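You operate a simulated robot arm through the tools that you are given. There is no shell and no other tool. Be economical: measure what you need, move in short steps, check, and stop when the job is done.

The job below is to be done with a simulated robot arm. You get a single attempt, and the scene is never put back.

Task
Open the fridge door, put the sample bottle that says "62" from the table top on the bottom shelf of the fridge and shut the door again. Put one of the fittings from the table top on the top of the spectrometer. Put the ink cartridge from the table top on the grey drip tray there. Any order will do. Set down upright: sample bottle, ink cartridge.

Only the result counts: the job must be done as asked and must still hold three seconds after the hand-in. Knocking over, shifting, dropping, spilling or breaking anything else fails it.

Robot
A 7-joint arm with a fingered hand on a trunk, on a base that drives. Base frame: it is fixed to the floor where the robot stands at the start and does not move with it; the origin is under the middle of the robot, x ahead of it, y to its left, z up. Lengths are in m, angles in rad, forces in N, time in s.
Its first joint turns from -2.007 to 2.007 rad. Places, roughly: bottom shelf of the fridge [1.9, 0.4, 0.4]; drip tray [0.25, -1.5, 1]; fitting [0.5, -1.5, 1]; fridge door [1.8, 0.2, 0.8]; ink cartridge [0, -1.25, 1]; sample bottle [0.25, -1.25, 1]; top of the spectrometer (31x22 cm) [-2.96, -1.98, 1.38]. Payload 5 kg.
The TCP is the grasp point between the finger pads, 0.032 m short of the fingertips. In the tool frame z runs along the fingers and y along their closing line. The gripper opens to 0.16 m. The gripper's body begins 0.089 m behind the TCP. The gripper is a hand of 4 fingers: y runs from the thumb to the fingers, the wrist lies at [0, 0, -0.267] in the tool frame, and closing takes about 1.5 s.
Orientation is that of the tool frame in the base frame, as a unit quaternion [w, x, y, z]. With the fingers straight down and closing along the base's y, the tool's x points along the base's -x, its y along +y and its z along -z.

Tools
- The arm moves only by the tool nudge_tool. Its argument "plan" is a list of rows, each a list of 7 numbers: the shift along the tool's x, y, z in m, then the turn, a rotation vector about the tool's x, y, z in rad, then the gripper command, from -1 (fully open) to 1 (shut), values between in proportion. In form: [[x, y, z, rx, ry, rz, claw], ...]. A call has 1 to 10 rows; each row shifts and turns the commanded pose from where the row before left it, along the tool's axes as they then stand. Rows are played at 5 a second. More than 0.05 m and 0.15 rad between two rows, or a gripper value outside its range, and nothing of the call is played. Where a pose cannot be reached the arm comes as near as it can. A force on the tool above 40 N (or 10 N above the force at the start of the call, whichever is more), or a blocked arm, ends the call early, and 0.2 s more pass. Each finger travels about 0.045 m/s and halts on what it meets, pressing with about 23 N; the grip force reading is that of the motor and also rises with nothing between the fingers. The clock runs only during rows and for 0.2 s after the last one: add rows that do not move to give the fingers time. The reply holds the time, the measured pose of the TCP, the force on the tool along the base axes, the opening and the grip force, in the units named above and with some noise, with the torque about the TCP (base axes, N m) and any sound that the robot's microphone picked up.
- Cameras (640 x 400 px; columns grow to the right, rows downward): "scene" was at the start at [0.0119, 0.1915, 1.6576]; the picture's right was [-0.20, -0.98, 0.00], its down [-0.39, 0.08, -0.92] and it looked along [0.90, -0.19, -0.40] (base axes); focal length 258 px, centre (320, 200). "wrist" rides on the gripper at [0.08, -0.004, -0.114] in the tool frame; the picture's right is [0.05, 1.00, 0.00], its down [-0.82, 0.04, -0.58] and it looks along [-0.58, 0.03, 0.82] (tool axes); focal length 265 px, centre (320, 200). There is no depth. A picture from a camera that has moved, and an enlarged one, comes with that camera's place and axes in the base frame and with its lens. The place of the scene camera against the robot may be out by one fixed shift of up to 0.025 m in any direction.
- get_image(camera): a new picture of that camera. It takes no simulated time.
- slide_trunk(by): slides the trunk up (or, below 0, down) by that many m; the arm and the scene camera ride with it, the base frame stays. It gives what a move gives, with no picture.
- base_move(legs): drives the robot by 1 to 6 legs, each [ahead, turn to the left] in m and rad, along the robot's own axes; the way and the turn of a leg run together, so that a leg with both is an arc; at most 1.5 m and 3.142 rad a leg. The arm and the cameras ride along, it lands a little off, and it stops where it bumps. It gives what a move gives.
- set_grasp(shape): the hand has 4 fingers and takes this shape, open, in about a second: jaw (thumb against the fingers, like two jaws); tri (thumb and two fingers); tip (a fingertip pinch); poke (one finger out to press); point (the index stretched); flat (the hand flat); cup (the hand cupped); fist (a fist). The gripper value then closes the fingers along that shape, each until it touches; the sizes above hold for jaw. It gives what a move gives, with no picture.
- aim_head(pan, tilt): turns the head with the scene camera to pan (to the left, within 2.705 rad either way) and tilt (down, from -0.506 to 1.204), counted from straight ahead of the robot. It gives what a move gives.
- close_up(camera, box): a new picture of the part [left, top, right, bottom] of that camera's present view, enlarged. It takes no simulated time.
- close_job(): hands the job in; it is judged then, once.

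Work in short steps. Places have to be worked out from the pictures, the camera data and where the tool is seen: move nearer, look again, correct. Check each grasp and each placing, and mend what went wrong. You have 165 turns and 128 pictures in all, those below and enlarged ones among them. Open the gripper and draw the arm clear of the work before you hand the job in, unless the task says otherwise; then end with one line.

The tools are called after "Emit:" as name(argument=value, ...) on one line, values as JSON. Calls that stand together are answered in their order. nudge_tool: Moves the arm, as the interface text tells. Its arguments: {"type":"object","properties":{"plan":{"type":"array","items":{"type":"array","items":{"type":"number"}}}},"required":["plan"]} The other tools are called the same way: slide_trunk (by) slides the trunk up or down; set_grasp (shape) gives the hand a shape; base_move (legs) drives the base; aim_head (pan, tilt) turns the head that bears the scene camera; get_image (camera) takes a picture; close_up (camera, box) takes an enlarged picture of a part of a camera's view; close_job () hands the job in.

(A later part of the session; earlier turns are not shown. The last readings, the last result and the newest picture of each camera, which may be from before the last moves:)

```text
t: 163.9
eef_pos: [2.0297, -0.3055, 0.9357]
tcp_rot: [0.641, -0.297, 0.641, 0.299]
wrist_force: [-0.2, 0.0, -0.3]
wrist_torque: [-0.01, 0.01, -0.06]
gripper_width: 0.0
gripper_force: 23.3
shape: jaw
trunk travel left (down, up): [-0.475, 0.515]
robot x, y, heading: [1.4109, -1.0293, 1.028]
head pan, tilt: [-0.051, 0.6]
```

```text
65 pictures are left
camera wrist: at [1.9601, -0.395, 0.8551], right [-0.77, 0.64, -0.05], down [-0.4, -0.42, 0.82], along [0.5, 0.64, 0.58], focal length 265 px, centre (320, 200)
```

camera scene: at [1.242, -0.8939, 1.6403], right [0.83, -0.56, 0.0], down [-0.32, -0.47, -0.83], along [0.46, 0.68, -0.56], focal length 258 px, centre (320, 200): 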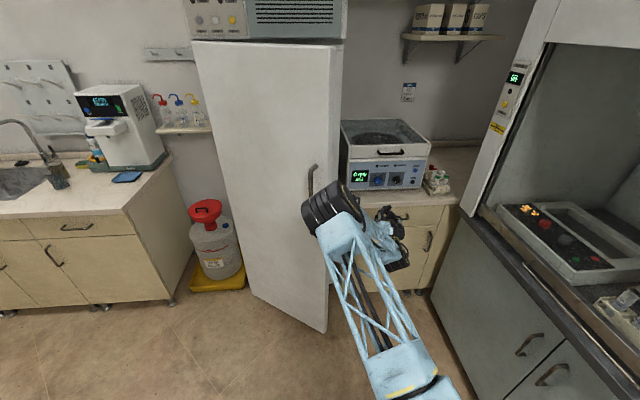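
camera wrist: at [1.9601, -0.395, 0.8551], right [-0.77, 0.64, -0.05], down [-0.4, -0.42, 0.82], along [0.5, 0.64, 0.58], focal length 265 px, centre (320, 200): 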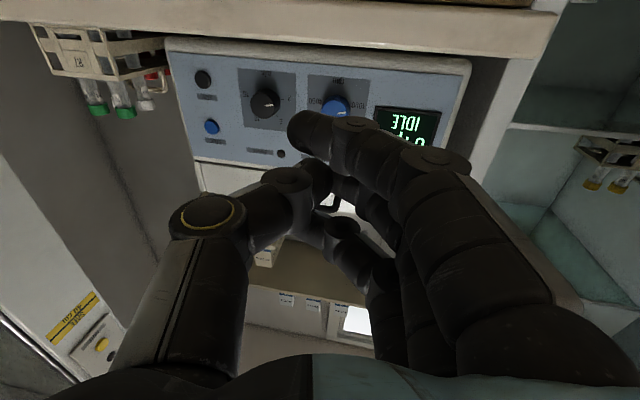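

The radial line is clean. Sweep left (counter-clockwise) with the hand.

Emit:
nudge_tool(plan=[[0, 0.046, 0, -0.05, 0, 0, 1], [0, 0.046, 0, -0.05, 0, 0, 1], [0, 0.046, 0, -0.05, 0, 0, 1], [0, 0.046, 0, -0.05, 0, 0, 1], [0, 0.046, 0, -0.05, 0, 0, 1], [0, 0.046, 0, -0.05, 0, 0, 1], [0, 0.046, 0, -0.05, 0, 0, 1], [0, 0.046, 0, -0.05, 0, 0, 1]])

Emit:
get_image(camera="scene")

```text
t: 165.3
eef_pos: [1.8016, -0.1636, 0.935]
tcp_rot: [0.59, -0.389, 0.591, 0.39]
wrist_force: [6.7, -6.6, 7.6]
wrist_torque: [-0.62, 0.65, 1.17]
gripper_width: 0.0002
gripper_force: 22.6
shape: jaw
trunk travel left (down, up): [-0.475, 0.515]
robot x, y, heading: [1.4161, -1.0301, 1.021]
head pan, tilt: [-0.051, 0.6]
stopped in row 7: the force on the tool passed its limit at 109 N (the readings are from after the stop); the commanded pose is now the measured one
```

```text
64 pictures are left
camera scene: at [1.2437, -0.8938, 1.6405], right [0.83, -0.56, 0.0], down [-0.32, -0.47, -0.82], along [0.46, 0.68, -0.57], focal length 258 px, centre (320, 200)
```

scene: 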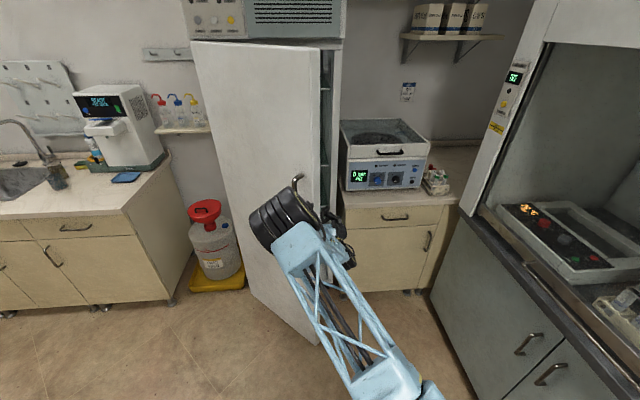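

It met the door; the door opened further. Continue the sweep more slowly.

Emit:
nudge_tool(plan=[[0, 0.008, 0, -0.009, 0, 0, 1], [0, 0.012, 0, -0.014, 0, 0, 1], [0, 0.015, 0, -0.018, 0, 0, 1], [0, 0.018, 0, -0.02, 0, 0, 1], [0, 0.018, 0, -0.02, 0, 0, 1], [0, 0.018, 0, -0.02, 0, 0, 1], [0, 0.018, 0, -0.02, 0, 0, 1], [0, 0.018, 0, -0.02, 0, 0, 1], [0, 0.018, 0, -0.02, 0, 0, 1], [0, 0.018, 0, -0.02, 0, 0, 1]])

Emit:
nudge_tool(plan=[[0, 0.02, 0, -0.022, 0, 0, 1], [0, 0.02, 0, -0.022, 0, 0, 1], [0, 0.02, 0, -0.022, 0, 0, 1], [0, 0.02, 0, -0.022, 0, 0, 1], [0, 0.02, 0, -0.022, 0, 0, 1], [0, 0.02, 0, -0.022, 0, 0, 1], [0, 0.02, 0, -0.022, 0, 0, 1], [0, 0.02, 0, -0.022, 0, 0, 1], [0, 0.02, 0, -0.022, 0, 0, 1], [0, 0.02, 0, -0.022, 0, 0, 1]])

Emit:
get_image(camera="scene")

```text
t: 165.8
eef_pos: [1.7953, -0.1643, 0.9354]
tcp_rot: [0.588, -0.393, 0.589, 0.39]
wrist_force: [7.7, -15.2, 6.4]
wrist_torque: [-0.58, 0.58, 2.15]
gripper_width: 0.0
gripper_force: 23.2
shape: jaw
trunk travel left (down, up): [-0.475, 0.515]
robot x, y, heading: [1.4123, -1.0317, 1.027]
head pan, tilt: [-0.051, 0.6]
stopped in row 2: the force on the tool passed its limit at 47 N (the readings are from after the stop); the commanded pose is now the measured one
```

```text
t: 166.2
eef_pos: [1.7937, -0.1651, 0.9342]
tcp_rot: [0.588, -0.394, 0.59, 0.389]
wrist_force: [7.3, -17.4, 6.6]
wrist_torque: [-0.6, 0.6, 2.18]
gripper_width: 0.0001
gripper_force: 23.4
shape: jaw
trunk travel left (down, up): [-0.475, 0.515]
robot x, y, heading: [1.4144, -1.0287, 1.018]
head pan, tilt: [-0.051, 0.6]
stopped in row 1: the force on the tool passed its limit at 50 N (the readings are from after the stop); the commanded pose is now the measured one
```

```text
63 pictures are left
camera scene: at [1.2433, -0.8949, 1.6404], right [0.82, -0.57, 0.0], down [-0.32, -0.46, -0.83], along [0.47, 0.68, -0.56], focal length 258 px, centre (320, 200)
```

scene: 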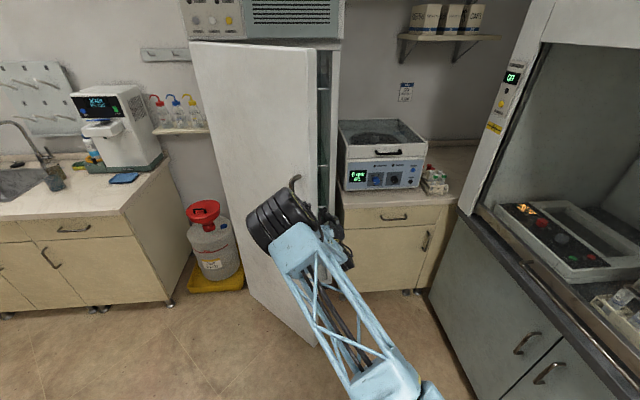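

Blocked. Zoom to see what is in contact.

Emit:
close_up(camera="scene", box=[230, 150, 390, 350])

Emit:
get_image(camera="wrist")

```text
2.00 times, centred on (310, 250) of scene
camera zoom: at [1.2433, -0.8949, 1.6404], right [0.82, -0.57, 0.0], down [-0.32, -0.46, -0.83], along [0.47, 0.68, -0.56], focal length 516 px, centre (340, 100)
```

zoom: 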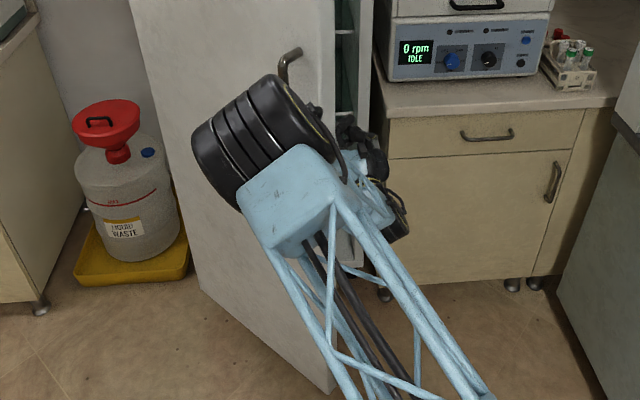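

```text
61 pictures are left
camera wrist: at [1.7526, -0.2716, 0.8547], right [-0.92, 0.39, -0.06], down [-0.27, -0.51, 0.82], along [0.29, 0.77, 0.57], focal length 265 px, centre (320, 200)
```

wrist: 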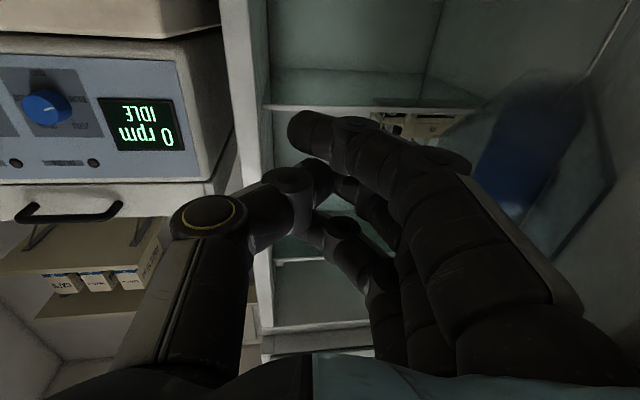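

The elbow on the outside and the hand inside are pinching the door. I back the hand out to the right and retract.

Emit:
nudge_tool(plan=[[0, -0.02, 0, 0.022, 0, 0, 1], [0, -0.045, 0, 0.05, 0, 0, 1], [0, -0.045, 0, 0.05, 0, 0, 1], [0, -0.045, 0, 0.05, 0, 0, 1], [0, -0.045, 0, 0.05, 0, 0, 1], [0, -0.045, -0.02, 0.05, 0, 0, 1], [0, 0, -0.05, 0, 0, 0, 1], [0, 0, -0.05, 0, 0, 0, 1], [0, 0, -0.05, 0, 0, 0, 1], [0, 0, -0.05, 0, 0, 0, 1]])

Emit:
get_image(camera="scene")

```text
t: 168.4
eef_pos: [1.8702, -0.4541, 0.9367]
tcp_rot: [0.635, -0.312, 0.637, 0.306]
wrist_force: [-0.4, -0.3, -0.1]
wrist_torque: [-0.01, 0.0, -0.02]
gripper_width: 0.0
gripper_force: 22.6
shape: jaw
trunk travel left (down, up): [-0.475, 0.515]
robot x, y, heading: [1.4187, -1.0273, 1.018]
head pan, tilt: [-0.051, 0.6]
```

```text
60 pictures are left
camera scene: at [1.243, -0.8933, 1.6403], right [0.82, -0.57, 0.0], down [-0.32, -0.47, -0.83], along [0.47, 0.68, -0.56], focal length 258 px, centre (320, 200)
```

scene: 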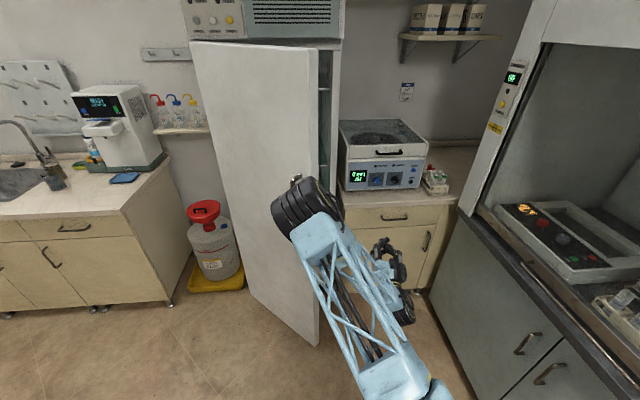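

Rotate the hand to point left (−a), wrist on the right-hand side.

Emit:
nudge_tool(plan=[[0, 0, 0, -0.146, 0, 0, 1], [0, 0, 0, -0.146, 0, 0, 1], [0, 0, 0, -0.146, 0, 0, 1], [0, 0, 0, -0.146, 0, 0, 1], [0, 0, 0, -0.146, 0, 0, 1], [0, 0, 0, -0.146, 0, 0, 1], [0, 0, 0, -0.146, 0, 0, 1], [0, 0, 0, -0.146, 0, 0, 1], [0, 0, 0, -0.146, 0, 0, 1], [0, 0, 0, -0.146, 0, 0, 1]])

Emit:
nudge_tool(plan=[[0, 0, 0, -0.146, 0, 0, 1], [0, 0, 0, -0.146, 0, 0, 1], [0, 0, 0, 0, 0, 0, 1], [0, 0, 0, 0, 0, 0, 1]])

Emit:
get_image(camera="scene")

```text
t: 170.6
eef_pos: [1.871, -0.4562, 0.9341]
tcp_rot: [-0.265, 0.656, -0.271, -0.653]
wrist_force: [-0.3, 0.1, 0.0]
wrist_torque: [-0.02, 0.0, 0.0]
gripper_width: 0.0
gripper_force: 23.4
shape: jaw
trunk travel left (down, up): [-0.475, 0.515]
robot x, y, heading: [1.4194, -1.0329, 1.016]
head pan, tilt: [-0.051, 0.6]
```

```text
t: 171.6
eef_pos: [1.87, -0.4545, 0.9333]
tcp_rot: [-0.167, 0.688, -0.173, -0.685]
wrist_force: [-0.3, 0.4, -0.9]
wrist_torque: [0.03, -0.02, 0.0]
gripper_width: 0.0001
gripper_force: 22.9
shape: jaw
trunk travel left (down, up): [-0.475, 0.515]
robot x, y, heading: [1.4153, -1.0306, 1.018]
head pan, tilt: [-0.051, 0.6]
```

```text
59 pictures are left
camera scene: at [1.2431, -0.8936, 1.6403], right [0.82, -0.57, 0.0], down [-0.32, -0.47, -0.83], along [0.47, 0.68, -0.56], focal length 258 px, centre (320, 200)
```

scene: 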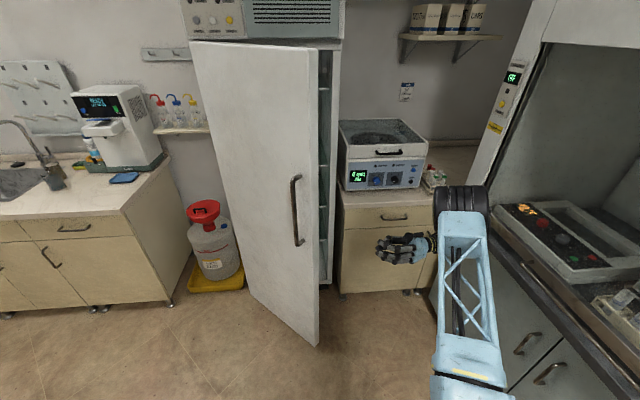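

Now the whole arm is on the right. Drive 0.2 m ahead so the hand is level with the inside of the door edge.

Emit:
base_move(legs=[[0.2, 0]])

Emit:
get_image(camera="scene")

```text
t: 173.2
eef_pos: [1.9707, -0.2822, 0.9348]
tcp_rot: [-0.165, 0.688, -0.172, -0.686]
wrist_force: [0.5, 0.2, -0.2]
wrist_torque: [-0.01, 0.0, 0.01]
gripper_width: 0.0002
gripper_force: 23.1
shape: jaw
trunk travel left (down, up): [-0.475, 0.515]
robot x, y, heading: [1.5168, -0.8563, 1.027]
head pan, tilt: [-0.051, 0.6]
```

```text
58 pictures are left
camera scene: at [1.3462, -0.7249, 1.6403], right [0.83, -0.56, 0.0], down [-0.32, -0.47, -0.82], along [0.46, 0.68, -0.57], focal length 258 px, centre (320, 200)
```

scene: 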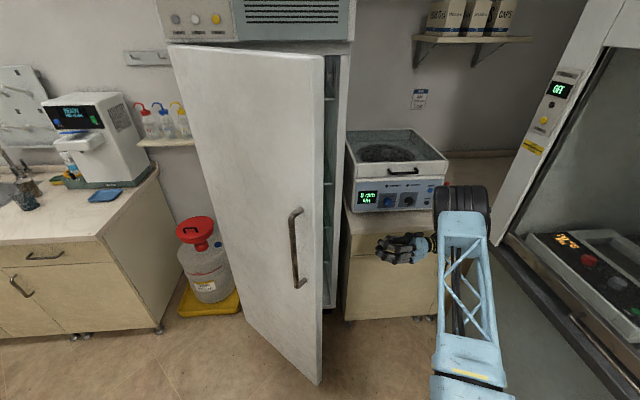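

Poke left until contact.

Emit:
nudge_tool(plan=[[0, 0, 0.035, 0, 0, 0, 1], [0, 0, 0.035, 0, 0, 0, 1], [0, 0, 0.035, 0, 0, 0, 1], [0, 0, 0.035, 0, 0, 0, 1], [0, 0, 0.03, 0, 0, 0, 1], [0, 0, 0.02, 0, 0, 0, 1], [0, 0, 0.015, 0, 0, 0, 1], [0, 0, 0.012, 0, 0, 0, 1], [0, 0, 0.012, 0, 0, 0, 1], [0, 0, 0.012, 0, 0, 0, 1]])

Emit:
nudge_tool(plan=[[0, 0, 0.012, 0, 0, 0, 1], [0, 0, 0.012, 0, 0, 0, 1], [0, 0, 0.012, 0, 0, 0, 1], [0, 0, 0.012, 0, 0, 0, 1], [0, 0, 0.012, 0, 0, 0, 1], [0, 0.004, 0.012, 0, 0, 0, 1], [0, 0.004, 0.012, 0, 0, 0, 1], [0, 0.004, 0.012, 0, 0, 0, 1], [0, 0.004, 0.012, 0, 0, 0, 1], [0, 0.004, 0.012, 0, 0, 0, 1]])

Emit:
get_image(camera="scene")

```text
t: 175.3
eef_pos: [1.7555, -0.1718, 0.9324]
tcp_rot: [-0.165, 0.688, -0.171, -0.686]
wrist_force: [-0.8, 0.1, -0.5]
wrist_torque: [0.01, 0.0, 0.02]
gripper_width: 0.0
gripper_force: 22.5
shape: jaw
trunk travel left (down, up): [-0.475, 0.515]
robot x, y, heading: [1.521, -0.8648, 1.025]
head pan, tilt: [-0.051, 0.6]
```

```text
t: 176.3
eef_pos: [1.7249, -0.1601, 0.9329]
tcp_rot: [-0.165, 0.689, -0.174, -0.684]
wrist_force: [9.4, -20.5, 3.0]
wrist_torque: [-0.32, -0.14, 0.27]
gripper_width: 0.0
gripper_force: 23.2
shape: jaw
trunk travel left (down, up): [-0.475, 0.515]
robot x, y, heading: [1.5154, -0.8568, 1.021]
head pan, tilt: [-0.051, 0.6]
stopped in row 4: the force on the tool passed its limit at 49 N (the readings are from after the stop); the commanded pose is now the measured one
```

```text
57 pictures are left
camera scene: at [1.347, -0.7268, 1.6407], right [0.82, -0.57, 0.0], down [-0.32, -0.46, -0.83], along [0.47, 0.68, -0.56], focal length 258 px, centre (320, 200)
```

scene: 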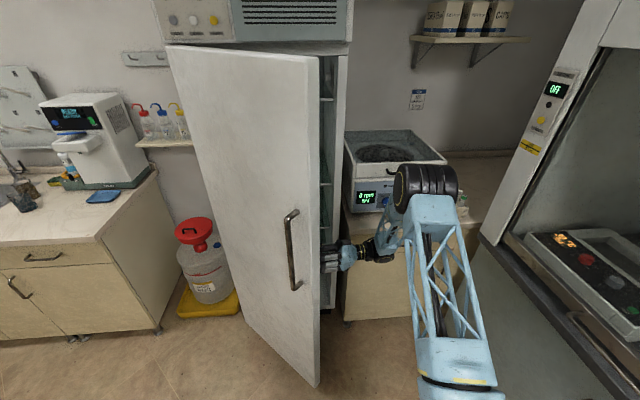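

The reaction is along the door's own length: I'm hitting the thick end face, not the inside. Back out 0.1 m, move 0.12 m ahead and poke again.

Emit:
nudge_tool(plan=[[0, 0, -0.04, 0, 0, 0, 1], [0, 0, -0.04, 0, 0, 0, 1], [0, 0, -0.04, 0, 0, 0, 1], [0, 0, -0.02, 0, 0, 0, 1]])

Emit:
base_move(legs=[[0.13, 0]])

Emit:
nudge_tool(plan=[[0, 0, 0.03, 0, 0, 0, 1], [0, 0, 0.03, 0, 0, 0, 1], [0, 0, 0.03, 0, 0, 0, 1], [0, 0, 0.02, 0, 0, 0, 1], [0, 0, 0.012, 0, 0, 0, 1], [0, 0, 0.012, 0, 0, 0, 1], [0, 0, 0.012, 0, 0, 0, 1], [0, 0, 0.012, 0, 0, 0, 1], [0, 0, 0.012, 0, 0, 0, 1], [0, 0, 0.012, 0, 0, 0, 1]])

Emit:
get_image(camera="scene")

```text
t: 177.3
eef_pos: [1.8471, -0.2217, 0.9332]
tcp_rot: [-0.165, 0.689, -0.175, -0.684]
wrist_force: [-0.1, -0.6, -0.2]
wrist_torque: [0.0, 0.01, 0.0]
gripper_width: 0.0
gripper_force: 23.1
shape: jaw
trunk travel left (down, up): [-0.475, 0.515]
robot x, y, heading: [1.5191, -0.8579, 1.022]
head pan, tilt: [-0.051, 0.6]
```

```text
t: 178.6
eef_pos: [1.9156, -0.1075, 0.9328]
tcp_rot: [-0.164, 0.689, -0.173, -0.685]
wrist_force: [1.6, 0.2, 0.6]
wrist_torque: [0.0, 0.01, 0.03]
gripper_width: 0.0
gripper_force: 23.5
shape: jaw
trunk travel left (down, up): [-0.475, 0.515]
robot x, y, heading: [1.5876, -0.7491, 1.024]
head pan, tilt: [-0.051, 0.6]
```

```text
t: 180.8
eef_pos: [1.7526, -0.0221, 0.9298]
tcp_rot: [-0.164, 0.689, -0.174, -0.684]
wrist_force: [0.2, 0.5, 0.4]
wrist_torque: [-0.02, 0.03, 0.02]
gripper_width: 0.0
gripper_force: 22.9
shape: jaw
trunk travel left (down, up): [-0.475, 0.515]
robot x, y, heading: [1.591, -0.7466, 1.021]
head pan, tilt: [-0.051, 0.6]
```

```text
56 pictures are left
camera scene: at [1.4154, -0.6113, 1.6403], right [0.83, -0.56, 0.0], down [-0.32, -0.47, -0.82], along [0.47, 0.68, -0.57], focal length 258 px, centre (320, 200)
```

scene: 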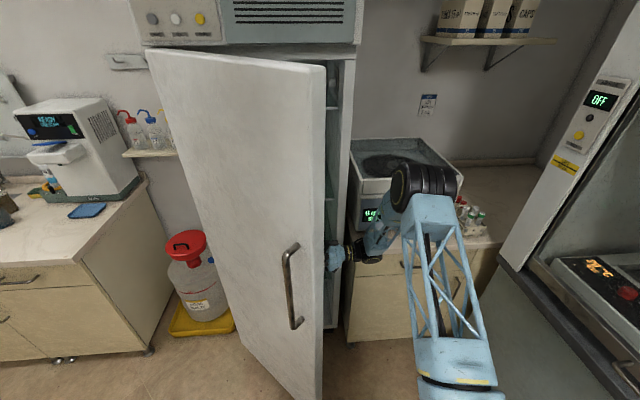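

Hand is now behind the door. Continue pushing left.

Emit:
nudge_tool(plan=[[0, 0, 0.012, 0, 0, 0, 1], [0, 0, 0.012, 0, 0, 0, 1], [0, 0.002, 0.012, 0, 0, 0, 1], [0, 0.003, 0.012, 0, 0, 0, 1], [0, 0.003, 0.012, 0, 0, 0, 1], [0, 0.004, 0.012, 0, 0, 0, 1], [0, 0.004, 0.012, 0, 0, 0, 1], [0, 0.004, 0.012, 0, 0, 0, 1], [0, 0.004, 0.012, 0, 0, 0, 1], [0, 0.004, 0.012, 0, 0, 0, 1]])

Emit:
get_image(camera="scene")

```text
t: 183.0
eef_pos: [1.6342, 0.0091, 0.931]
tcp_rot: [-0.164, 0.689, -0.172, -0.685]
wrist_force: [-1.4, 0.2, -1.0]
wrist_torque: [-0.01, 0.02, -0.02]
gripper_width: 0.0003
gripper_force: 22.7
shape: jaw
trunk travel left (down, up): [-0.475, 0.515]
robot x, y, heading: [1.5885, -0.7445, 1.021]
head pan, tilt: [-0.051, 0.6]
```

```text
55 pictures are left
camera scene: at [1.4153, -0.6113, 1.6403], right [0.83, -0.56, 0.0], down [-0.32, -0.47, -0.83], along [0.46, 0.68, -0.56], focal length 258 px, centre (320, 200)
```

scene: 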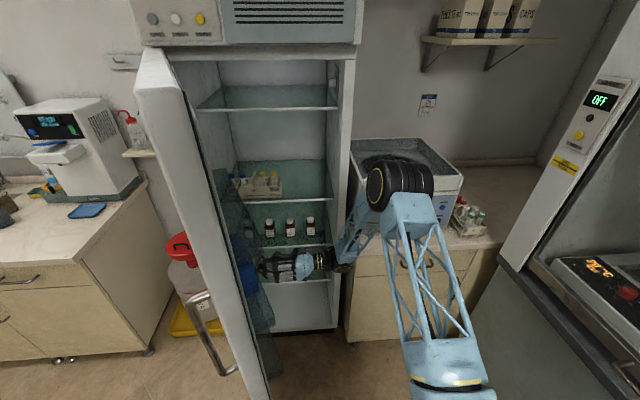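

Door swung wide. Push a bit more to get past 90°.

Emit:
nudge_tool(plan=[[0, 0.015, 0.015, 0, 0, 0, 1], [0, 0.015, 0.015, 0, 0, 0, 1], [0, 0.015, 0.015, 0, 0, 0, 1], [0, 0.015, 0.015, 0, 0, 0, 1], [0, 0.01, 0.015, 0, 0, 0, 1], [0, 0.01, 0.015, 0, 0, 0, 1], [0, 0.01, 0.015, 0, 0, 0, 1], [0, 0.01, 0.015, 0, 0, 0, 1], [0, 0.01, 0.015, 0, 0, 0, 1]])

Emit:
get_image(camera="scene")

```text
t: 185.0
eef_pos: [1.464, -0.0257, 0.9299]
tcp_rot: [-0.164, 0.689, -0.173, -0.685]
wrist_force: [0.7, 0.5, -0.7]
wrist_torque: [0.0, 0.04, 0.01]
gripper_width: 0.0002
gripper_force: 22.7
shape: jaw
trunk travel left (down, up): [-0.475, 0.515]
robot x, y, heading: [1.5889, -0.7453, 1.023]
head pan, tilt: [-0.051, 0.6]
```

```text
54 pictures are left
camera scene: at [1.4154, -0.6113, 1.6403], right [0.83, -0.56, 0.0], down [-0.32, -0.47, -0.83], along [0.47, 0.68, -0.56], focal length 258 px, centre (320, 200)
```

scene: 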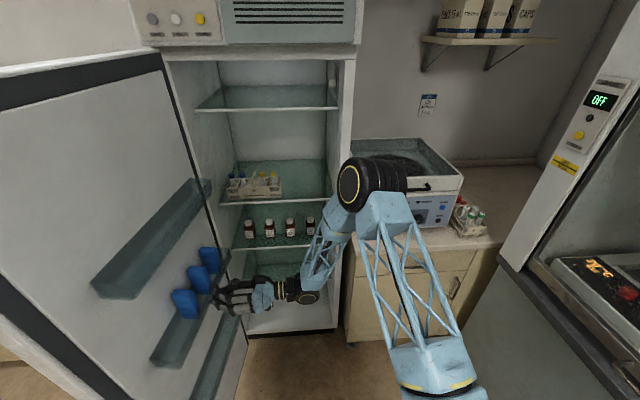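

The door is open past 90°. Withdraw the hand to the right, then back off.

Emit:
nudge_tool(plan=[[0, 0, -0.05, 0, 0, 0, 1], [0, 0, -0.05, 0, 0, 0, 1], [0, 0, -0.05, 0, 0, 0, 1], [0, 0, -0.05, 0, 0, 0, 1], [0, 0, -0.05, 0, 0, 0, 1], [0, 0, -0.05, 0, 0, 0, 1], [0, 0, 0, 0, 0, 0, 1]])

Emit:
base_move(legs=[[-0.3, 0]])

Emit:
get_image(camera="scene")

```text
t: 186.6
eef_pos: [1.7306, -0.1649, 0.9326]
tcp_rot: [-0.163, 0.689, -0.173, -0.685]
wrist_force: [0.3, -0.3, -0.6]
wrist_torque: [0.01, 0.01, -0.01]
gripper_width: 0.0001
gripper_force: 22.3
shape: jaw
trunk travel left (down, up): [-0.475, 0.515]
robot x, y, heading: [1.5892, -0.7439, 1.02]
head pan, tilt: [-0.051, 0.6]
```

```text
t: 188.6
eef_pos: [1.5704, -0.4228, 0.9345]
tcp_rot: [-0.162, 0.689, -0.172, -0.685]
wrist_force: [-0.2, -0.1, -0.9]
wrist_torque: [0.03, 0.03, -0.02]
gripper_width: 0.0001
gripper_force: 22.9
shape: jaw
trunk travel left (down, up): [-0.475, 0.515]
robot x, y, heading: [1.4284, -1.0041, 1.029]
head pan, tilt: [-0.051, 0.6]
```

```text
53 pictures are left
camera scene: at [1.2578, -0.8709, 1.6403], right [0.83, -0.56, 0.0], down [-0.32, -0.47, -0.83], along [0.46, 0.68, -0.56], focal length 258 px, centre (320, 200)
```

scene: 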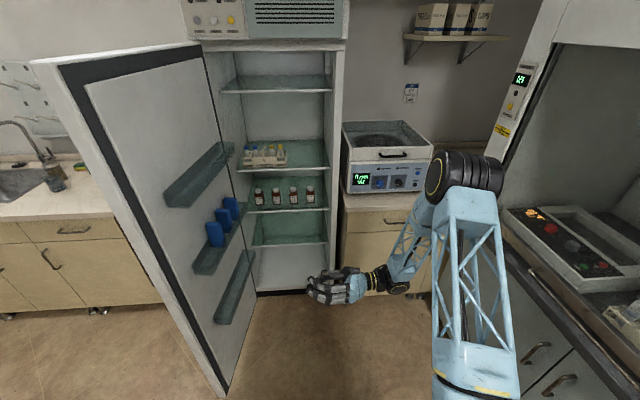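

Bottom shelf is the lowest glass one (z≈0.4), with ~0.3 m headroom. I roll the hand by 180° about its axis so the wrist camera is on top, testing reachability in free space.

Emit:
nudge_tool(plan=[[0, 0, 0, 0, 0, 0.15, 0.5], [0, 0, 0, 0, 0, 0.15, 0], [0, 0, 0, 0, 0, 0.15, 0], [0, 0, 0, 0, 0, 0.15, -0.2], [0, 0, 0, 0, 0, 0.15, -0.2], [0, 0, 0, 0, 0, 0.15, -0.2], [0, 0, 0, 0, 0, 0.15, -0.2], [0, 0, 0, 0, 0, 0.15, -0.2], [0, 0, 0, 0, 0, 0.15, -0.2], [0, 0, 0, 0, 0, 0.15, -0.2]])

Emit:
nudge_tool(plan=[[0, 0, 0, 0, 0, 0.15, -0.2], [0, 0, 0, 0, 0, 0.15, -0.2], [0, 0, 0, 0, 0, 0.15, -0.2], [0, 0, 0, 0, 0, 0.15, -0.2], [0, 0, 0, 0, 0, 0.15, -0.2], [0, 0, 0, 0, 0, 0.15, -0.2], [0, 0, 0, 0, 0, 0.15, -0.2], [0, 0, 0, 0, 0, 0.15, -0.2], [0, 0, 0, 0, 0, 0.15, -0.2], [0, 0, 0, 0, 0, 0.15, -0.2]])

```text
t: 190.8
eef_pos: [1.5712, -0.4235, 0.9342]
tcp_rot: [-0.349, -0.387, 0.595, 0.612]
wrist_force: [-0.4, 1.0, 0.3]
wrist_torque: [-0.02, 0.02, 0.02]
gripper_width: 0.0956
gripper_force: 0.0
shape: jaw
trunk travel left (down, up): [-0.475, 0.515]
robot x, y, heading: [1.4342, -1.0053, 1.027]
head pan, tilt: [-0.051, 0.6]
```

```text
t: 193.0
eef_pos: [1.5691, -0.424, 0.9324]
tcp_rot: [-0.672, 0.122, 0.7, 0.211]
wrist_force: [0.1, -0.5, 0.4]
wrist_torque: [0.02, 0.06, 0.03]
gripper_width: 0.0954
gripper_force: 0.0
shape: jaw
trunk travel left (down, up): [-0.475, 0.515]
robot x, y, heading: [1.4313, -1.0093, 1.027]
head pan, tilt: [-0.051, 0.6]
```

Roll works. Finish it and back along the corridor until the hand is beside bottle 62 (robot at about a=1.73, b=-1.56).

Emit:
nudge_tool(plan=[[0, 0, 0, 0, 0, 0.14, -0.2], [0, 0, 0, 0, 0, 0, -0.2]])

Emit:
base_move(legs=[[0, 0.039], [-1.37, 0]])

Emit:
aim_head(pan=1.0, tilt=0.7)

Emit:
get_image(camera="scene")

Emit:
get_image(camera="wrist")

```text
t: 193.6
eef_pos: [1.5695, -0.4226, 0.9336]
tcp_rot: [-0.685, 0.171, 0.689, 0.164]
wrist_force: [-0.6, -0.5, -0.2]
wrist_torque: [0.0, 0.02, 0.02]
gripper_width: 0.0954
gripper_force: 0.0
shape: jaw
trunk travel left (down, up): [-0.475, 0.515]
robot x, y, heading: [1.4311, -1.0071, 1.026]
head pan, tilt: [-0.051, 0.6]
```

```text
t: 201.0
eef_pos: [0.8743, -1.6414, 0.9321]
tcp_rot: [-0.688, 0.156, 0.693, 0.149]
wrist_force: [-0.9, -0.8, -0.9]
wrist_torque: [-0.01, 0.03, 0.03]
gripper_width: 0.0954
gripper_force: 0.0
shape: jaw
trunk travel left (down, up): [-0.475, 0.515]
robot x, y, heading: [0.7611, -2.2325, 1.072]
head pan, tilt: [-0.051, 0.6]
```

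```text
t: 202.3
eef_pos: [0.8739, -1.6415, 0.9338]
tcp_rot: [-0.687, 0.157, 0.693, 0.15]
wrist_force: [0.1, 0.9, 0.1]
wrist_torque: [0.0, 0.02, 0.02]
gripper_width: 0.0958
gripper_force: 0.1
shape: jaw
trunk travel left (down, up): [-0.475, 0.515]
robot x, y, heading: [0.7623, -2.2267, 1.073]
head pan, tilt: [1.0, 0.7]
```

```text
52 pictures are left
camera scene: at [0.4946, -2.101, 1.6317], right [0.88, 0.48, 0.0], down [0.31, -0.57, -0.76], along [-0.37, 0.67, -0.64], focal length 258 px, centre (320, 200)
```

scene: 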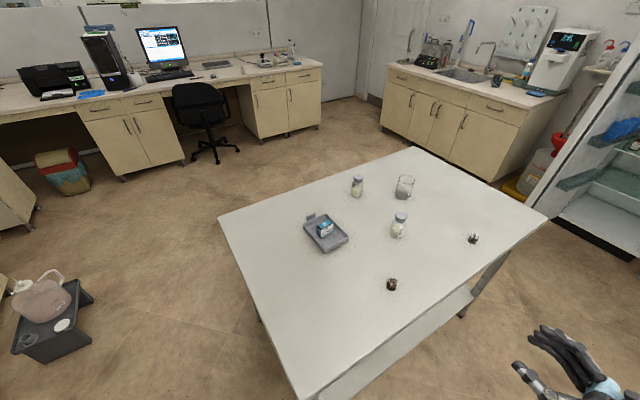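

```text
51 pictures are left
camera wrist: at [0.9744, -1.6922, 1.015], right [0.42, 0.91, 0.04], down [0.55, -0.21, -0.81], along [-0.73, 0.37, -0.58], focal length 265 px, centre (320, 200)
```

wrist: 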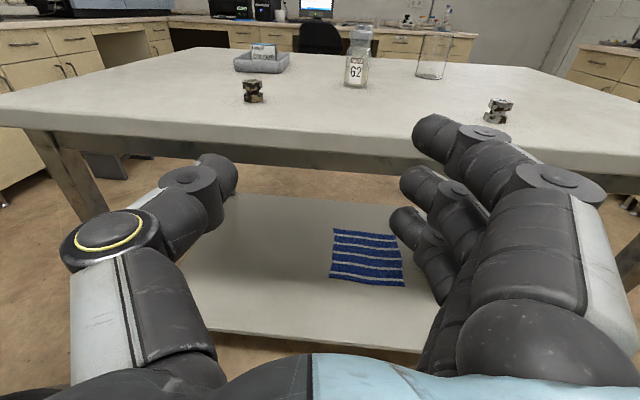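

Label "62" confirmed. Bottle at about (0.437,-1.344): 0.084 m to the finger side and 0.52 m ahead of the TCP. Shift and approach 0.36 m.

Emit:
nudge_tool(plan=[[0, 0.042, 0, 0, 0, 0, -0.2], [0, 0.042, 0, 0, 0, 0, -0.2], [0, 0, 0.045, 0, 0, 0, -0.2], [0, 0, 0.045, 0, 0, 0, -0.2], [0, 0, 0.045, 0, 0, 0, -0.2], [0, 0, 0.045, 0, 0, 0, -0.2], [0, 0, 0.045, 0, 0, 0, -0.2], [0, 0, 0.045, 0, 0, 0, -0.2], [0, 0, 0.045, 0, 0, 0, -0.2], [0, 0, 0.045, 0, 0, 0, -0.2]])

Emit:
get_image(camera="wrist")

Emit:
get_image(camera="scene")

```text
t: 204.5
eef_pos: [0.5829, -1.4119, 0.9283]
tcp_rot: [-0.688, 0.156, 0.693, 0.15]
wrist_force: [-0.8, 0.4, -0.2]
wrist_torque: [-0.02, -0.02, -0.03]
gripper_width: 0.0957
gripper_force: 0.0
shape: jaw
trunk travel left (down, up): [-0.475, 0.515]
robot x, y, heading: [0.7593, -2.228, 1.071]
head pan, tilt: [1.0, 0.7]
```

```text
50 pictures are left
camera wrist: at [0.6835, -1.4637, 1.0099], right [0.42, 0.91, 0.04], down [0.55, -0.21, -0.81], along [-0.73, 0.37, -0.58], focal length 265 px, centre (320, 200)
```

wrist: 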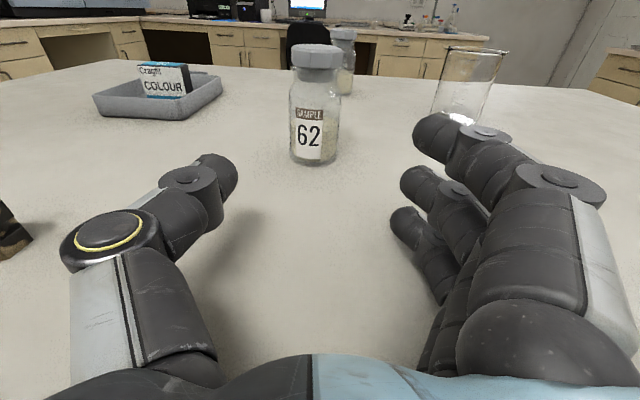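

```text
49 pictures are left
camera scene: at [0.4943, -2.101, 1.6316], right [0.88, 0.48, 0.0], down [0.31, -0.57, -0.76], along [-0.37, 0.67, -0.64], focal length 258 px, centre (320, 200)
```

scene: 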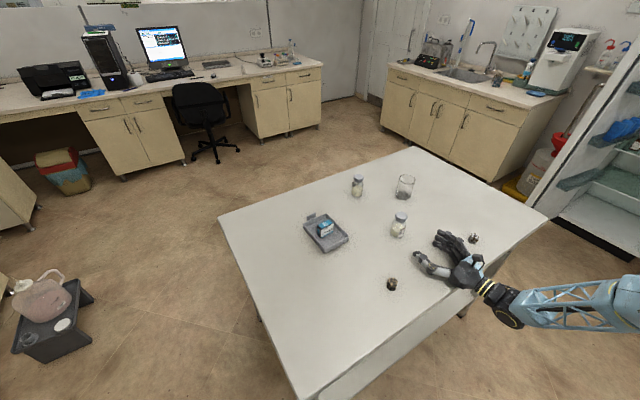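

Nearly aligned: shift 8 mm toward thumb side and advance 0.155 m.

Emit:
nudge_tool(plan=[[0, -0.008, 0.04, 0, 0, 0, -0.2], [0, 0, 0.04, 0, 0, 0, -0.2], [0, 0, 0.04, 0, 0, 0, -0.2], [0, 0, 0.03, 0, 0, 0, -0.2], [0, 0, 0, 0, 0, 0, -0.2]])

Emit:
get_image(camera="wrist")

```text
t: 205.7
eef_pos: [0.4426, -1.3557, 0.9258]
tcp_rot: [-0.689, 0.155, 0.692, 0.15]
wrist_force: [1.3, -0.7, 6.9]
wrist_torque: [-0.39, -0.81, -0.02]
gripper_width: 0.0957
gripper_force: 0.1
shape: jaw
trunk travel left (down, up): [-0.475, 0.515]
robot x, y, heading: [0.7611, -2.2279, 1.068]
head pan, tilt: [1.0, 0.7]
```

```text
48 pictures are left
camera wrist: at [0.5432, -1.4056, 1.0086], right [0.42, 0.91, 0.04], down [0.55, -0.21, -0.81], along [-0.73, 0.36, -0.58], focal length 265 px, centre (320, 200)
```

wrist: 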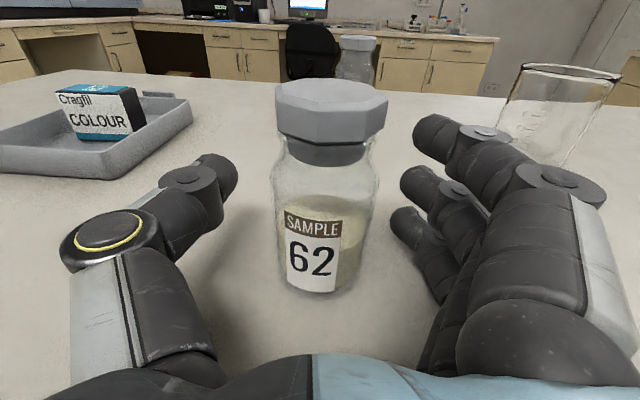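

The bottle is at the TCP; a slight upward force means the hand rests on the table. Raise 12 mm and close.

Emit:
nudge_tool(plan=[[0.012, 0, 0, 0, 0, 0, -0.2], [0, 0, 0, 0, 0, 0, 0.1], [0, 0, 0, 0, 0, 0, 0.3], [0, 0, 0, 0, 0, 0, 0.6], [0, 0, 0, 0, 0, 0, 1], [0, 0, 0, 0, 0, 0, 1], [0, 0, 0, 0, 0, 0, 1], [0, 0, 0, 0, 0, 0, 1]])

Emit:
get_image(camera="wrist")

```text
t: 207.5
eef_pos: [0.4433, -1.3545, 0.9392]
tcp_rot: [-0.688, 0.157, 0.693, 0.15]
wrist_force: [0.4, -0.7, 0.1]
wrist_torque: [0.0, -0.01, -0.01]
gripper_width: 0.0001
gripper_force: 22.8
shape: jaw
trunk travel left (down, up): [-0.475, 0.515]
robot x, y, heading: [0.7651, -2.2285, 1.07]
head pan, tilt: [1.0, 0.7]
heard: snap
```

```text
47 pictures are left
camera wrist: at [0.5436, -1.4055, 1.0206], right [0.42, 0.91, 0.04], down [0.55, -0.21, -0.81], along [-0.72, 0.37, -0.58], focal length 265 px, centre (320, 200)
```

wrist: 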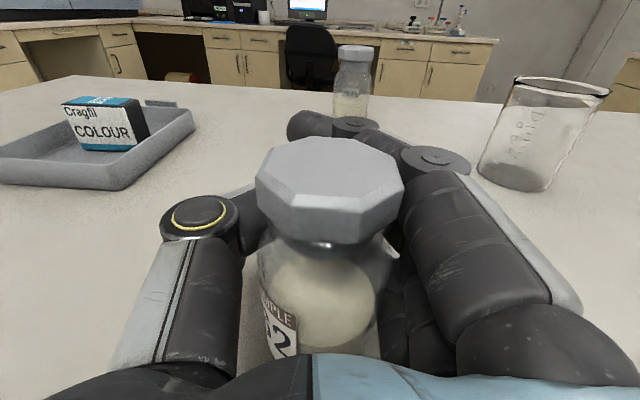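

A snap was heard and the fingers closed fully behind the bottle. I inspect before acting.

Emit:
close_up(camera="wrist", box=[220, 110, 440, 370])

Emit:
close_up(camera="scene", box=[340, 180, 500, 300])

```text
1.54 times, centred on (330, 240) of wrist
camera zoom: at [0.5436, -1.4055, 1.0206], right [0.42, 0.91, 0.04], down [0.55, -0.21, -0.81], along [-0.72, 0.37, -0.58], focal length 408 px, centre (305, 138)
```

zoom: 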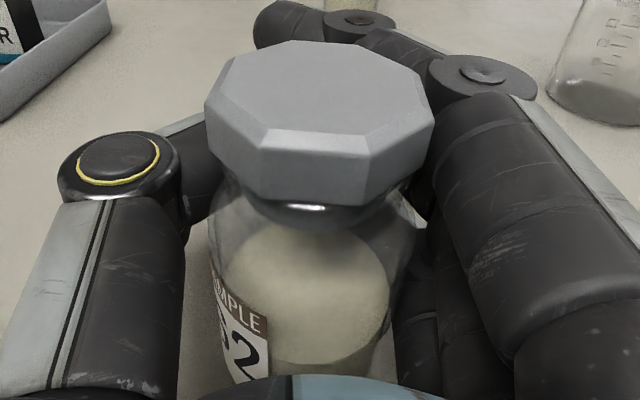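

```text
3.33 times, centred on (420, 240) of scene
camera zoom: at [0.4943, -2.1008, 1.6316], right [0.88, 0.48, 0.0], down [0.31, -0.57, -0.76], along [-0.37, 0.67, -0.64], focal length 861 px, centre (-13, 67)
```

zoom: 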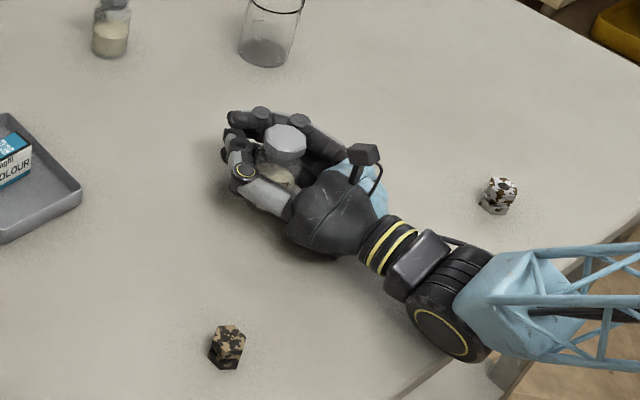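

The bottle appears intact but pushed into the palm. Open and look.

Emit:
nudge_tool(plan=[[0, 0, 0, 0, 0, 0, 0.7], [0, 0, 0, 0, 0, 0, 0.4], [0, 0, 0, 0, 0, 0, 0.1], [0, 0, 0, 0, 0, 0, -0.2], [0, 0, 0, 0, 0, 0, -0.3], [0, 0, 0, 0, 0, 0, -0.3], [0, 0, 0, 0, 0, 0, -0.3]])

Emit:
get_image(camera="wrist")

Emit:
close_up(camera="scene", box=[340, 180, 500, 300])

```text
t: 209.1
eef_pos: [0.4446, -1.355, 0.9388]
tcp_rot: [-0.688, 0.156, 0.693, 0.149]
wrist_force: [0.4, 0.0, -0.7]
wrist_torque: [0.0, -0.03, 0.03]
gripper_width: 0.1035
gripper_force: 0.0
shape: jaw
trunk travel left (down, up): [-0.475, 0.515]
robot x, y, heading: [0.7634, -2.2296, 1.069]
head pan, tilt: [1.0, 0.7]
```

```text
44 pictures are left
camera wrist: at [0.5435, -1.4055, 1.0206], right [0.42, 0.91, 0.04], down [0.55, -0.21, -0.81], along [-0.72, 0.36, -0.58], focal length 265 px, centre (320, 200)
```

wrist: 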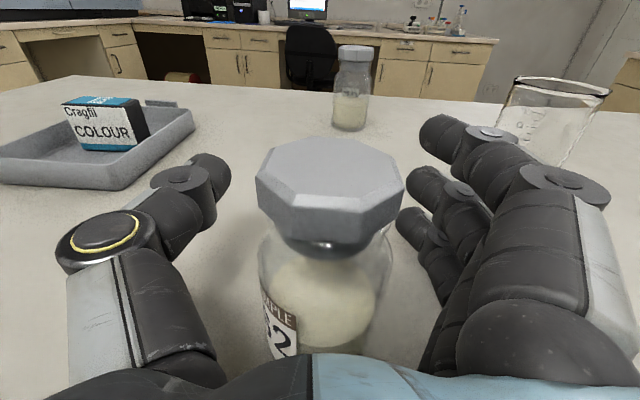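

```text
3.33 times, centred on (420, 240) of scene
camera zoom: at [0.4943, -2.1009, 1.6316], right [0.88, 0.48, 0.0], down [0.31, -0.57, -0.76], along [-0.37, 0.67, -0.64], focal length 861 px, centre (-13, 67)
```

zoom: 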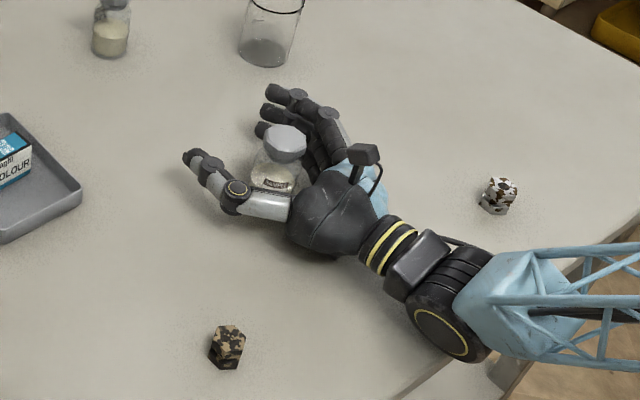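

The bottle stands upright, ~0.06 m short of the TCP. Back the hand off 0.065 m and look again.

Emit:
nudge_tool(plan=[[0, 0, -0.015, 0, 0, 0, -0.3], [0, 0, -0.02, 0, 0, 0, -0.3], [0, 0, -0.02, 0, 0, 0, -0.3], [0, 0, -0.01, 0, 0, 0, -0.3], [0, 0, 0, 0, 0, 0, -0.3]])

Emit:
get_image(camera="wrist")

Emit:
close_up(camera="scene", box=[360, 190, 480, 280])

```text
t: 210.3
eef_pos: [0.5035, -1.3828, 0.941]
tcp_rot: [-0.688, 0.156, 0.693, 0.149]
wrist_force: [-0.2, -0.3, 0.1]
wrist_torque: [0.03, -0.06, 0.01]
gripper_width: 0.1033
gripper_force: 0.2
shape: jaw
trunk travel left (down, up): [-0.475, 0.515]
robot x, y, heading: [0.7591, -2.2277, 1.073]
head pan, tilt: [1.0, 0.7]
```

```text
42 pictures are left
camera wrist: at [0.6031, -1.4342, 1.0231], right [0.42, 0.91, 0.04], down [0.55, -0.21, -0.81], along [-0.72, 0.36, -0.58], focal length 265 px, centre (320, 200)
```

wrist: 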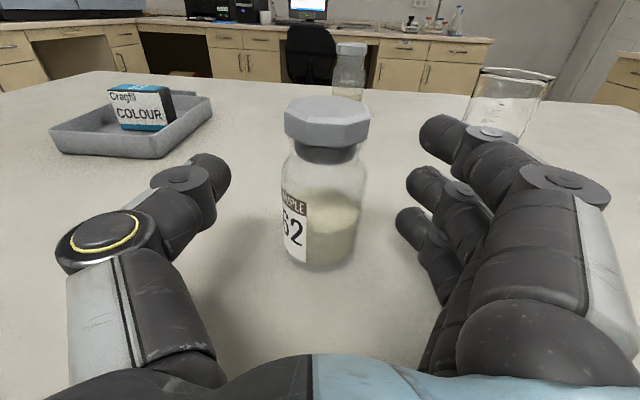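

```text
4.44 times, centred on (420, 235) of scene
camera zoom: at [0.4944, -2.101, 1.6316], right [0.88, 0.48, 0.0], down [0.31, -0.57, -0.76], along [-0.37, 0.67, -0.64], focal length 1147 px, centre (-124, 44)
```

zoom: 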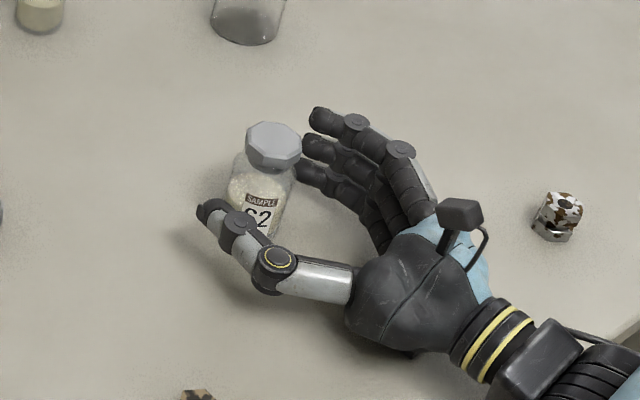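

Bottle now ~19 mm beyond the TCP. Advance 6 mm and close slowly.

Emit:
nudge_tool(plan=[[0, 0, 0.006, 0, 0, 0, -0.1], [0, 0, 0, 0, 0, 0, 0.0], [0, 0, 0, 0, 0, 0, 0.1], [0, 0, 0, 0, 0, 0, 0.2], [0, 0, 0, 0, 0, 0, 0.3], [0, 0, 0, 0, 0, 0, 0.38], [0, 0, 0, 0, 0, 0, 0.42], [0, 0, 0, 0, 0, 0, 0.46], [0, 0, 0, 0, 0, 0, 0.5]])

Emit:
get_image(camera="wrist")

```text
t: 212.3
eef_pos: [0.4968, -1.3818, 0.941]
tcp_rot: [-0.688, 0.156, 0.693, 0.15]
wrist_force: [-0.3, 1.2, -0.5]
wrist_torque: [0.03, -0.07, -0.02]
gripper_width: 0.043
gripper_force: 22.9
shape: jaw
trunk travel left (down, up): [-0.475, 0.515]
robot x, y, heading: [0.7601, -2.2289, 1.071]
head pan, tilt: [1.0, 0.7]
```

```text
40 pictures are left
camera wrist: at [0.5976, -1.4319, 1.0226], right [0.42, 0.91, 0.04], down [0.55, -0.21, -0.81], along [-0.73, 0.37, -0.58], focal length 265 px, centre (320, 200)
```

wrist: 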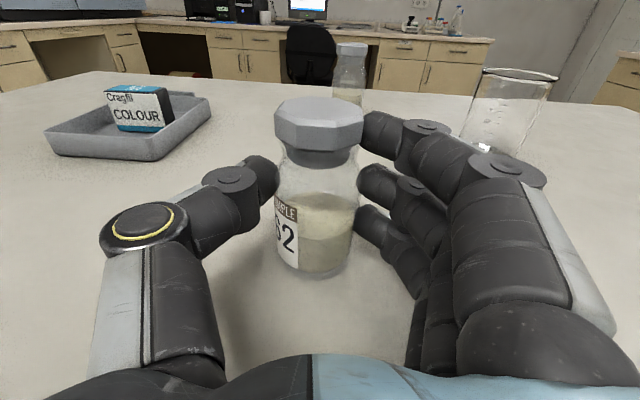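

Held at 0.043 m. Test lift.

Emit:
nudge_tool(plan=[[0, 0, 0, 0, 0, 0, 0.7], [0.01, 0, 0, 0, 0, 0, 0.8], [0.02, 0, 0, 0, 0, 0, 0.8], [0.03, 0, 0, 0, 0, 0, 0.8], [0.03, 0, 0, 0, 0, 0, 0.8], [0, 0, 0, 0, 0, 0, 0.8]])

Emit:
get_image(camera="wrist")

Emit:
close_up(camera="scene", box=[340, 180, 500, 300])

```text
t: 213.7
eef_pos: [0.4957, -1.3813, 1.0282]
tcp_rot: [-0.688, 0.156, 0.693, 0.15]
wrist_force: [0.3, 0.7, -0.5]
wrist_torque: [0.01, 0.01, -0.03]
gripper_width: 0.0431
gripper_force: 23.3
shape: jaw
trunk travel left (down, up): [-0.475, 0.515]
robot x, y, heading: [0.7604, -2.2282, 1.067]
head pan, tilt: [1.0, 0.7]
```

```text
39 pictures are left
camera wrist: at [0.5968, -1.4333, 1.1104], right [0.42, 0.91, 0.04], down [0.55, -0.21, -0.81], along [-0.72, 0.37, -0.58], focal length 265 px, centre (320, 200)
```

wrist: 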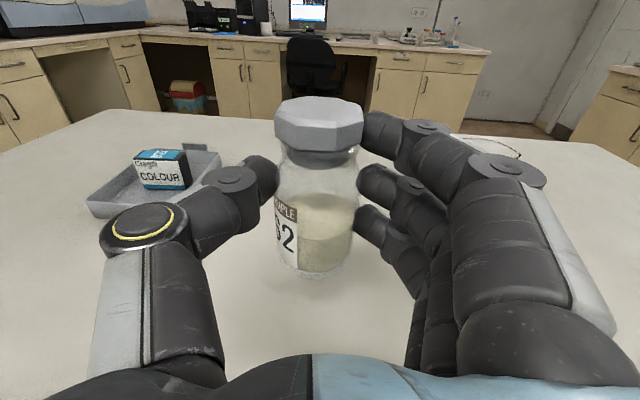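

```text
3.33 times, centred on (420, 240) of scene
camera zoom: at [0.4943, -2.1011, 1.6316], right [0.88, 0.48, 0.0], down [0.31, -0.57, -0.76], along [-0.37, 0.67, -0.64], focal length 861 px, centre (-13, 67)
```

zoom: 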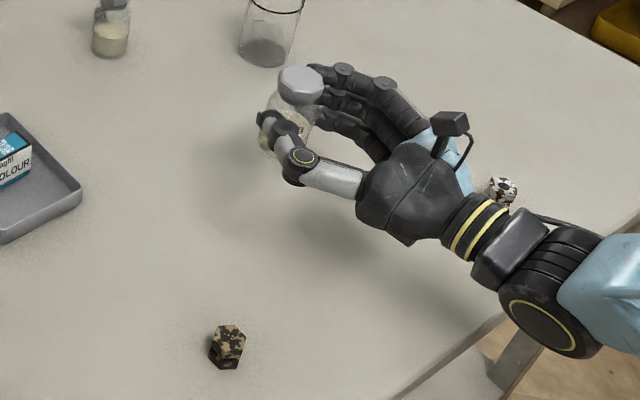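

Held upright. Raise a bit more and retract from the table.

Emit:
nudge_tool(plan=[[0.03, 0, -0.03, 0, 0, 0, 0.8], [0.03, 0, -0.03, 0, 0, 0, 0.8], [0, 0, -0.045, 0, 0, 0, 0.8], [0, 0, -0.045, 0, 0, 0, 0.8], [0, 0, -0.045, 0, 0, 0, 0.8], [0, 0, -0.045, 0, 0, 0, 0.8], [0, 0, -0.045, 0, 0, 0, 0.8], [0, 0, -0.045, 0, 0, 0, 0.8], [0, 0, -0.045, 0, 0, 0, 0.8], [0, 0, -0.045, 0, 0, 0, 0.8]])

Emit:
aim_head(pan=0.0, tilt=0.55)

Emit:
get_image(camera="scene")

```text
t: 215.9
eef_pos: [0.879, -1.5549, 1.0967]
tcp_rot: [-0.688, 0.156, 0.693, 0.149]
wrist_force: [0.5, 0.0, -0.7]
wrist_torque: [-0.03, -0.03, 0.01]
gripper_width: 0.043
gripper_force: 22.8
shape: jaw
trunk travel left (down, up): [-0.475, 0.515]
robot x, y, heading: [0.7593, -2.2318, 1.067]
head pan, tilt: [1.0, 0.7]
```

```text
t: 217.2
eef_pos: [0.879, -1.5544, 1.0968]
tcp_rot: [-0.688, 0.157, 0.693, 0.15]
wrist_force: [-0.3, 0.0, -1.4]
wrist_torque: [-0.04, -0.01, 0.03]
gripper_width: 0.0428
gripper_force: 22.9
shape: jaw
trunk travel left (down, up): [-0.475, 0.515]
robot x, y, heading: [0.7614, -2.2285, 1.071]
head pan, tilt: [0.0, 0.55]
```

```text
37 pictures are left
camera scene: at [0.5783, -2.0968, 1.6448], right [0.88, -0.48, 0.0], down [-0.25, -0.46, -0.85], along [0.41, 0.75, -0.52], focal length 258 px, centre (320, 200)
```

scene: 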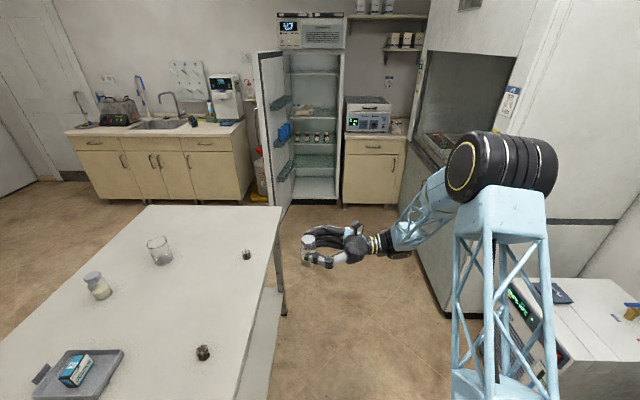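

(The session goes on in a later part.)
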